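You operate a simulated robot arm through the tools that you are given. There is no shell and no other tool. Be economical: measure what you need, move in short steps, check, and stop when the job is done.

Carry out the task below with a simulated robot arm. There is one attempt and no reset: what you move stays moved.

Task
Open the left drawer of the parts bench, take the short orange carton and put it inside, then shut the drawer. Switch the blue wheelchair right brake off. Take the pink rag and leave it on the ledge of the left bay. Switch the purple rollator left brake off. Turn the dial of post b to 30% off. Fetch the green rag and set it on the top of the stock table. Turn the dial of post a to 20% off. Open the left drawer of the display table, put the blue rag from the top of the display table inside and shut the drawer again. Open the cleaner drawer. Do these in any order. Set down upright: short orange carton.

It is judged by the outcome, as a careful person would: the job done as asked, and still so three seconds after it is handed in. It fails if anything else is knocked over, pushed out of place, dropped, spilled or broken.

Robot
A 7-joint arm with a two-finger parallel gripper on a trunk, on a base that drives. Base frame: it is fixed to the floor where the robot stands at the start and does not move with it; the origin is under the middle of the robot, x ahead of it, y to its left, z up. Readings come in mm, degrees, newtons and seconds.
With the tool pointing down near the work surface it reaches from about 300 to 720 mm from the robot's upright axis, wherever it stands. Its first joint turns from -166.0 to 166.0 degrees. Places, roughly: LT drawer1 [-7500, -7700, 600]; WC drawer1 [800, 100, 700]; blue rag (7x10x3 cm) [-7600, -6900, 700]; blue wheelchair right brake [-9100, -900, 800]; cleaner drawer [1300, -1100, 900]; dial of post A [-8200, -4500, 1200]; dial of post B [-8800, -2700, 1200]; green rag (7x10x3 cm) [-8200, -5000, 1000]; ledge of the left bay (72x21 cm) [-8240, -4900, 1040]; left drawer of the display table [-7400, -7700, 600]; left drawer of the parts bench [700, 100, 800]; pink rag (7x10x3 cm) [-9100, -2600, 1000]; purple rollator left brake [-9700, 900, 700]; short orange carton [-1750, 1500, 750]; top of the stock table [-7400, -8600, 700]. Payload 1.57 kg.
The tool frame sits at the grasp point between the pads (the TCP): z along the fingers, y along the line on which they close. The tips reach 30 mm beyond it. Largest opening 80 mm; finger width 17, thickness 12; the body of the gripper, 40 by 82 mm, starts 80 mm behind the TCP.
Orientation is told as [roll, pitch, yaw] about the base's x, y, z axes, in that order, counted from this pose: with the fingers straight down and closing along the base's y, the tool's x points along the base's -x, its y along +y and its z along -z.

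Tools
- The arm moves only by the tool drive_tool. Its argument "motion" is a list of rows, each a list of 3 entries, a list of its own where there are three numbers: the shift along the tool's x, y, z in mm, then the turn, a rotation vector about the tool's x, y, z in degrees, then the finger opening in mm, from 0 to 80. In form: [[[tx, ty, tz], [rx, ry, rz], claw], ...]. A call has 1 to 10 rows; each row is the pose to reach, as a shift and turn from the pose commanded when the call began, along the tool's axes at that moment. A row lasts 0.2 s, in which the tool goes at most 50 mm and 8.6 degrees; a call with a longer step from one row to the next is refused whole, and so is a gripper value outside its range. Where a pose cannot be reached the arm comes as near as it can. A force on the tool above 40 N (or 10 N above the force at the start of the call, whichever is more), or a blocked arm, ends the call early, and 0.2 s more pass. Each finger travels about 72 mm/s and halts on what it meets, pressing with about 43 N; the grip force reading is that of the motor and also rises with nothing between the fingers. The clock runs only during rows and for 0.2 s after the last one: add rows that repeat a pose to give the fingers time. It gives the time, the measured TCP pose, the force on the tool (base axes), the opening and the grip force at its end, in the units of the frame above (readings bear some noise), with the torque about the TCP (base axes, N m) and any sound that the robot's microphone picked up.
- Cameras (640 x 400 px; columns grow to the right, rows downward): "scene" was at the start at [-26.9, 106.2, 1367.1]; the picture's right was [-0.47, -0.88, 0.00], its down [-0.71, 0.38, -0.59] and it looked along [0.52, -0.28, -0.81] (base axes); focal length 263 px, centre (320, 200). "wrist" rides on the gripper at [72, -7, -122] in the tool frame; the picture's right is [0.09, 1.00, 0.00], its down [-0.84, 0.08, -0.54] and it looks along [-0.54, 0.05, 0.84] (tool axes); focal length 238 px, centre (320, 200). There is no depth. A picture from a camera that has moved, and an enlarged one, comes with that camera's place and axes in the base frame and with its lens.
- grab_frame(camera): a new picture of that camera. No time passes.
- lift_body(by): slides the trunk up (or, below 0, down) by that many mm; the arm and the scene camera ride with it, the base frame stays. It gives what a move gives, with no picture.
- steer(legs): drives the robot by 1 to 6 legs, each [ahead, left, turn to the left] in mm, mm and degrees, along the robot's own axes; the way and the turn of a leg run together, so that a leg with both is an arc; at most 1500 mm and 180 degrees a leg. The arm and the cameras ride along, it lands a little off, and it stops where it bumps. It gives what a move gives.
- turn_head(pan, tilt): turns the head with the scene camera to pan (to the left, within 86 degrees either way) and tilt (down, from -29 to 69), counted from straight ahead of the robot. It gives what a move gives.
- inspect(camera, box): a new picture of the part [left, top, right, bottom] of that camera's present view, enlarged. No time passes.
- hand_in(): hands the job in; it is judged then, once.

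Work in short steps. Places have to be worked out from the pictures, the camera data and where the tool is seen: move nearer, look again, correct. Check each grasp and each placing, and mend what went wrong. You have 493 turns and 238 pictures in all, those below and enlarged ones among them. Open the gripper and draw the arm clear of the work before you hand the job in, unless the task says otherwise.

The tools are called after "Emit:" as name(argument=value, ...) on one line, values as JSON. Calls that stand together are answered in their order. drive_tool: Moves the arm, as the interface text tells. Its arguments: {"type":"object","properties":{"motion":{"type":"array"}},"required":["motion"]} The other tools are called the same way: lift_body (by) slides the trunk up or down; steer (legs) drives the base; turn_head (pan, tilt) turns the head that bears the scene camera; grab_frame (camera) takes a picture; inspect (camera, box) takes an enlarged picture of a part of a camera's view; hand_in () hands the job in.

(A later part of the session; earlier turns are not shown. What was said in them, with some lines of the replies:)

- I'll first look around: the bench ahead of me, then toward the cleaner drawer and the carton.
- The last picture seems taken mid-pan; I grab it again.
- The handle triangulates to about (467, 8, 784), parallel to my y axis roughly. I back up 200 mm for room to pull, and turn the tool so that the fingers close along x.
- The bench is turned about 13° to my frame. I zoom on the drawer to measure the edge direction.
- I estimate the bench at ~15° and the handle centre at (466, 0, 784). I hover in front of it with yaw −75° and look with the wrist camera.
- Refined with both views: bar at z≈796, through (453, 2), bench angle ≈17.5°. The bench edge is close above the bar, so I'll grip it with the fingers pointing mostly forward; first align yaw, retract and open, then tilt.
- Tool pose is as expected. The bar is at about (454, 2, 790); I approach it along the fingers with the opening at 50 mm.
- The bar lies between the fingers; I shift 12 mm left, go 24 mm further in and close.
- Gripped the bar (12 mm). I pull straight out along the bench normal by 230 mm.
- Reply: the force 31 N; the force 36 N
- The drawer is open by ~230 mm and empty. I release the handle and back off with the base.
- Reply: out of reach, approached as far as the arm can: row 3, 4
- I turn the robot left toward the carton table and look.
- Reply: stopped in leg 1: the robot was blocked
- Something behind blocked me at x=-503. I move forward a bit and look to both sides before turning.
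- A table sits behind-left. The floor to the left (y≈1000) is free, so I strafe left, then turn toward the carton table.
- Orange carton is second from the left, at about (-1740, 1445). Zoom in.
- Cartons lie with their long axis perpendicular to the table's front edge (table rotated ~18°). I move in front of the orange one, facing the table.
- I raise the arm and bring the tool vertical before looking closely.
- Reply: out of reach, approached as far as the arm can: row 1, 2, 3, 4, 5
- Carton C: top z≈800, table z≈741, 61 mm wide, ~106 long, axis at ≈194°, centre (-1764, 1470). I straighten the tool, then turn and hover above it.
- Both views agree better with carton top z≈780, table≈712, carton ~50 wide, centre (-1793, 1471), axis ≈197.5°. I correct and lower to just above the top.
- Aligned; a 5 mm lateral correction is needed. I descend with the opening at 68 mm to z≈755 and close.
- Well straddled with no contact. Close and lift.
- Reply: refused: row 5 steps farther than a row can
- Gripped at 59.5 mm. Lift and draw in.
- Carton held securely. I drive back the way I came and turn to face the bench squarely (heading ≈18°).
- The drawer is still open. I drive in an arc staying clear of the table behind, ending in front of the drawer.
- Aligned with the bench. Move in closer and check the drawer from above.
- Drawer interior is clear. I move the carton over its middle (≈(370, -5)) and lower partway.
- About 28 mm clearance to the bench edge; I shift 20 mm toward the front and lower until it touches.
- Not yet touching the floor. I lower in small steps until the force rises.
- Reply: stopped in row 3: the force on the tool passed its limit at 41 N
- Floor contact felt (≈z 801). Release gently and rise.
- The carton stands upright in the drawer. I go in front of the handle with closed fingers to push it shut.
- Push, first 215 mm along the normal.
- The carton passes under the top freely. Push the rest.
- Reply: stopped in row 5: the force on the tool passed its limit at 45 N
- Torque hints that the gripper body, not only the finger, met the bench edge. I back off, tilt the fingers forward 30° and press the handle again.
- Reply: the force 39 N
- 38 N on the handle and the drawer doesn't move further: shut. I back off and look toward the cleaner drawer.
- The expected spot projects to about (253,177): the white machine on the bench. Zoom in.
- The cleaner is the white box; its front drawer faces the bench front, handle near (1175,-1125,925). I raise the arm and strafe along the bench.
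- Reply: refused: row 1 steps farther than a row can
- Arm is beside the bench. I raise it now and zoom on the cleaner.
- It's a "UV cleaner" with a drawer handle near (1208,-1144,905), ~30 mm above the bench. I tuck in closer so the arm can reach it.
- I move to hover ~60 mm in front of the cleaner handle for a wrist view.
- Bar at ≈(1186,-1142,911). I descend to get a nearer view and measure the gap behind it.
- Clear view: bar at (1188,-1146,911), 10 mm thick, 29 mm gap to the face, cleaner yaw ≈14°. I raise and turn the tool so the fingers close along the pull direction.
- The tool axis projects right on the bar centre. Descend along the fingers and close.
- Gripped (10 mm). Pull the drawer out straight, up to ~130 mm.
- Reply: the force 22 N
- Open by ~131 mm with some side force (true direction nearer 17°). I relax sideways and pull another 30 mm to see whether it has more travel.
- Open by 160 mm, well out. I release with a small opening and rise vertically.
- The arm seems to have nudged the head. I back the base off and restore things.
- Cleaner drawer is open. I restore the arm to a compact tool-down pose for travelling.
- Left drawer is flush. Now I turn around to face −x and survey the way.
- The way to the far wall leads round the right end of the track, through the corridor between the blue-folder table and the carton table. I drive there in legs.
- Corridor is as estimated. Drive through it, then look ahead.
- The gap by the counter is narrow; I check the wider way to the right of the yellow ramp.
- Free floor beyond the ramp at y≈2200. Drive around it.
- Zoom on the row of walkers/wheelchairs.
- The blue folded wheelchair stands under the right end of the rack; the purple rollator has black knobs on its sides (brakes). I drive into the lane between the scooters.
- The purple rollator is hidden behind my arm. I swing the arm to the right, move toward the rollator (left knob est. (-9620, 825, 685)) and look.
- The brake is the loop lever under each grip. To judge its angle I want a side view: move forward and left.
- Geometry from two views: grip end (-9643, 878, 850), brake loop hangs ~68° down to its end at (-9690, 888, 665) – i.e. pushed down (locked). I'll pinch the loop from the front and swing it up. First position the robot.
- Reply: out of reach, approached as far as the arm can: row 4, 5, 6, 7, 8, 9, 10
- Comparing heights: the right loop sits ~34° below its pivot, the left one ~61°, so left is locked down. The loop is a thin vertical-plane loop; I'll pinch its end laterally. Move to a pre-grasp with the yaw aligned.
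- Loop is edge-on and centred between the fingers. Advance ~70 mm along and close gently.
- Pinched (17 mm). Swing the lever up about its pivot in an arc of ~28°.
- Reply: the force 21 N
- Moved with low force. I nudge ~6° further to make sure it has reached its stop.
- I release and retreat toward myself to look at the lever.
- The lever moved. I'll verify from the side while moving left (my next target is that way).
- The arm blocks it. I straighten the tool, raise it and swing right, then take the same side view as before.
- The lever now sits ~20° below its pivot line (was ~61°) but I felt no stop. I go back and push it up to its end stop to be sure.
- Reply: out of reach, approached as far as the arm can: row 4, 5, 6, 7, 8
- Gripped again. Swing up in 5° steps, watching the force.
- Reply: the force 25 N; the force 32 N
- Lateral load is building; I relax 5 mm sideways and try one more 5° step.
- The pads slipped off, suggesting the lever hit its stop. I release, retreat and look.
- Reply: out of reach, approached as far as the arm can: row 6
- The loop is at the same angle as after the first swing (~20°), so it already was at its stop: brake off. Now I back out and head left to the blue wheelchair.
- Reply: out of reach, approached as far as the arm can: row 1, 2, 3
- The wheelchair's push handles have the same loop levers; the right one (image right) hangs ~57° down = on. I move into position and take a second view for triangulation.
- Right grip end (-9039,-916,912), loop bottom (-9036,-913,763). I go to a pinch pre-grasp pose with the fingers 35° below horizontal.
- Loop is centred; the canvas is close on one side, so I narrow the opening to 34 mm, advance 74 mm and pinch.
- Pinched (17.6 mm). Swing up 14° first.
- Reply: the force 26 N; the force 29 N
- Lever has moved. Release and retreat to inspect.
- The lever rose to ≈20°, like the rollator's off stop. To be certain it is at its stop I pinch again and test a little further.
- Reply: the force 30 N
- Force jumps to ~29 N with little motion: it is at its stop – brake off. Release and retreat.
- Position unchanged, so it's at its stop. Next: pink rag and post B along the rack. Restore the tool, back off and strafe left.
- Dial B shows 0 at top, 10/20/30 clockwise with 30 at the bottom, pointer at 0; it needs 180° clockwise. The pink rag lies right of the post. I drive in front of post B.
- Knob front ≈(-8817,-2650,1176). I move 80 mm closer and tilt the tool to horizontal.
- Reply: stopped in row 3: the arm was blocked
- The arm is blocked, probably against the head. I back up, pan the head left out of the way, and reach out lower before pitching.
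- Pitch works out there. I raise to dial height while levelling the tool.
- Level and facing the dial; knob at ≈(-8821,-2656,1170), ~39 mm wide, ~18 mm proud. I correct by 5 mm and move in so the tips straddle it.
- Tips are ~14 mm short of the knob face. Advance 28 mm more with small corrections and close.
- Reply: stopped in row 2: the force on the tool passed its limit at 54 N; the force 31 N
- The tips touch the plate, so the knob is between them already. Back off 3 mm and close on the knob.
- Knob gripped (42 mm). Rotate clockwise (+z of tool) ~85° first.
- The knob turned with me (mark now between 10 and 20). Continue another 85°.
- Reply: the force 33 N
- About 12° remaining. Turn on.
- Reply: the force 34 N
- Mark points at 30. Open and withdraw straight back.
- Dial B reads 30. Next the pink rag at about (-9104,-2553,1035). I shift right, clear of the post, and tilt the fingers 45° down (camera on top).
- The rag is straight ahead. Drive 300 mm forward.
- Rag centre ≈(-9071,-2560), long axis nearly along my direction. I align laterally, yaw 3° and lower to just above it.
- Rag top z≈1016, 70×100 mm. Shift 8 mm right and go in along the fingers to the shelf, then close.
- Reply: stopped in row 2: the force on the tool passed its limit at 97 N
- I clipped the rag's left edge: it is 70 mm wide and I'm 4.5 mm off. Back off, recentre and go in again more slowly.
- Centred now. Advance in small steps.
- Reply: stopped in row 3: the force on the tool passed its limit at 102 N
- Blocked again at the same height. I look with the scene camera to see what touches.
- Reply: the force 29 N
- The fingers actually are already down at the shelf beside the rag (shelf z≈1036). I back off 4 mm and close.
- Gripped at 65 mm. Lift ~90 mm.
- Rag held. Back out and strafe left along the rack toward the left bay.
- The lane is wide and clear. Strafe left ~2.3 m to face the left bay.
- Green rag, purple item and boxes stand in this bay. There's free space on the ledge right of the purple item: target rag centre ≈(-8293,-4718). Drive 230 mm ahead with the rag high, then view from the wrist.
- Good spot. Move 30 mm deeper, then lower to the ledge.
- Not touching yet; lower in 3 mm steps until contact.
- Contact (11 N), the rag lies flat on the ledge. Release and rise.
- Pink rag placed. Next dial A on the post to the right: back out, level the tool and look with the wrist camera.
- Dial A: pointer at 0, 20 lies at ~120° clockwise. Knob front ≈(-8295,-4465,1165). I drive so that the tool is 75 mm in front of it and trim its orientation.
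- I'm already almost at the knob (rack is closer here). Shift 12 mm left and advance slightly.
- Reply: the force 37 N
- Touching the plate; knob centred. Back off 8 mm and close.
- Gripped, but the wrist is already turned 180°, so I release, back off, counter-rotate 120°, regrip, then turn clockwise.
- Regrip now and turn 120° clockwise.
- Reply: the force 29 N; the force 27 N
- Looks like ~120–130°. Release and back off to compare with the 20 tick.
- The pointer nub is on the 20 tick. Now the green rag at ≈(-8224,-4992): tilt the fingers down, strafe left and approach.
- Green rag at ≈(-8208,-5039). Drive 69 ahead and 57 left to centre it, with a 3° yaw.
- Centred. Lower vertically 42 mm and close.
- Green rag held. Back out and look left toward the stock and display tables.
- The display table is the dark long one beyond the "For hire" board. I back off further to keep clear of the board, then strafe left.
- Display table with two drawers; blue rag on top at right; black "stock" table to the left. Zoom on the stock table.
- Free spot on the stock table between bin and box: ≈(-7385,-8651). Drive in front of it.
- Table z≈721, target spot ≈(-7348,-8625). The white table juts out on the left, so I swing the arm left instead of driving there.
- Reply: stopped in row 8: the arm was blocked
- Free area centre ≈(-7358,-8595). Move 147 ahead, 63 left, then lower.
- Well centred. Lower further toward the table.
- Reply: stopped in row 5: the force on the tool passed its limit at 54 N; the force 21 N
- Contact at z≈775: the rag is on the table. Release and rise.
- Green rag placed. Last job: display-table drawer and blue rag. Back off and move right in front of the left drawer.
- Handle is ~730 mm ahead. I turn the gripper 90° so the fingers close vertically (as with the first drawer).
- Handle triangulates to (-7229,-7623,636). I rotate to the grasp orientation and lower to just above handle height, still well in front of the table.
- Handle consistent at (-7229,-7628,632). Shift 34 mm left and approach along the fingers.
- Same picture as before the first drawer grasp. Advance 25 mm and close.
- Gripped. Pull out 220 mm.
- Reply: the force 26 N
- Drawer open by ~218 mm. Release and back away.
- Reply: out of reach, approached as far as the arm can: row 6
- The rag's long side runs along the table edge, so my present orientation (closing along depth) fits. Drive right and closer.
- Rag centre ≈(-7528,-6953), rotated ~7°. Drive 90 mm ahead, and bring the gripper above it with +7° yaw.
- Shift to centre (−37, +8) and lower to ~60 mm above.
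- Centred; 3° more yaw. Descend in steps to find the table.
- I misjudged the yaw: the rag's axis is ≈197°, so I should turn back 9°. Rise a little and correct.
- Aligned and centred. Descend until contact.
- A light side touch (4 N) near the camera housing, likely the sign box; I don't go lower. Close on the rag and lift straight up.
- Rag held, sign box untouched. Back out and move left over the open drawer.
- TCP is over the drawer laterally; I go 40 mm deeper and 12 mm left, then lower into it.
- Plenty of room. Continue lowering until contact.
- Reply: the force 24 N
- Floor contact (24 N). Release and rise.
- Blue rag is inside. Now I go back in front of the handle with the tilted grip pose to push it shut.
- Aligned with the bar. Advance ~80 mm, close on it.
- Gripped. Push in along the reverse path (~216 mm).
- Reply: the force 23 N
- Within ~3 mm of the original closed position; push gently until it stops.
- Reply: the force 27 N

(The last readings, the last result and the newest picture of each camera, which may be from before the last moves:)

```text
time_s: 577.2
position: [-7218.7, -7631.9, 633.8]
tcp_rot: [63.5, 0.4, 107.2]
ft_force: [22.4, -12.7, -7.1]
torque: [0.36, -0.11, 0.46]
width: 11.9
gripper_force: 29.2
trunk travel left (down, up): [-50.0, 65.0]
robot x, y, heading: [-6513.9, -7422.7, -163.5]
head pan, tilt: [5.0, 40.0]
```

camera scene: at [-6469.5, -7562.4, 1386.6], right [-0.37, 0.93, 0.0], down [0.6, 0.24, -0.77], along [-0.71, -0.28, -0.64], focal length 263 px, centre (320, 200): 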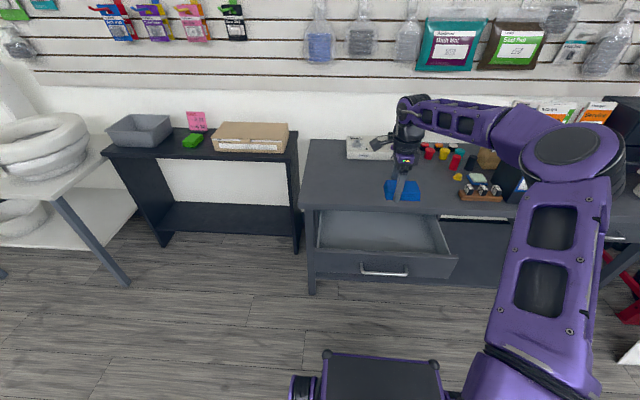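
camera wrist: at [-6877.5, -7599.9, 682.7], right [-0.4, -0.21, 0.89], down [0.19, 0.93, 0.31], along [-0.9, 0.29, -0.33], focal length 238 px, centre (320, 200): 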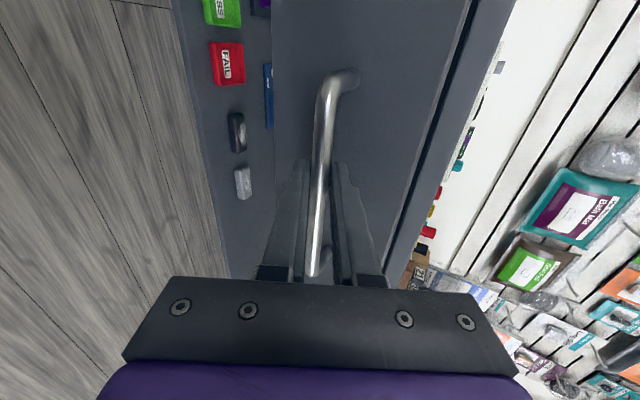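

It resists now (22 N): shut. Release and retreat.

Emit:
drive_tool(motion=[[[0, 0, 0], [0, 0, 0], 30], [[0, 0, 0], [0, 0, 0], 54], [[0, 0, -20], [0, 0, 0], 54], [[0, 0, -60], [0, 0, 0], 54], [[0, 0, -100], [0, 0, 0], 54]])

Emit:
steer(legs=[[-300, 0, 0]])

Emit:
grab_frame(camera="scene")

```text
time_s: 578.4
position: [-7136.1, -7603.4, 681.0]
tcp_rot: [63.9, 0.3, 107.0]
ft_force: [0.2, 0.5, 0.0]
torque: [0.02, 0.0, 0.03]
width: 53.8
gripper_force: 0.1
trunk travel left (down, up): [-50.0, 65.0]
robot x, y, heading: [-6513.5, -7423.8, -163.3]
head pan, tilt: [5.0, 40.0]
```

```text
time_s: 580.5
position: [-6847.5, -7518.7, 680.9]
tcp_rot: [63.9, 0.4, 107.0]
ft_force: [-0.9, 0.3, 0.0]
torque: [0.01, 0.02, -0.03]
width: 54.0
gripper_force: 0.1
trunk travel left (down, up): [-50.0, 65.0]
robot x, y, heading: [-6225.1, -7333.2, -163.5]
head pan, tilt: [5.0, 40.0]
```

```text
46 pictures are left
camera scene: at [-6179.8, -7475.7, 1386.6], right [-0.37, 0.93, 0.0], down [0.6, 0.24, -0.77], along [-0.71, -0.28, -0.64], focal length 263 px, centre (320, 200)
```

scene: 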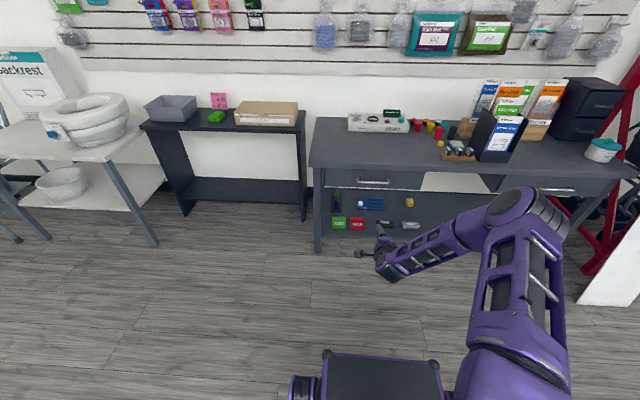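

All tasks are visibly done: the drawer is shut, both rags are placed, and the arm is clear with the gripper open. Handing in.

Emit:
hand_in()

```text
The job is handed in.
```

All nine parts of the task are done and the job is handed in.

One thing to know: early on, the base bumped into something behind it, probably the table with the blue folder. The table looked in place when I drove past it later.
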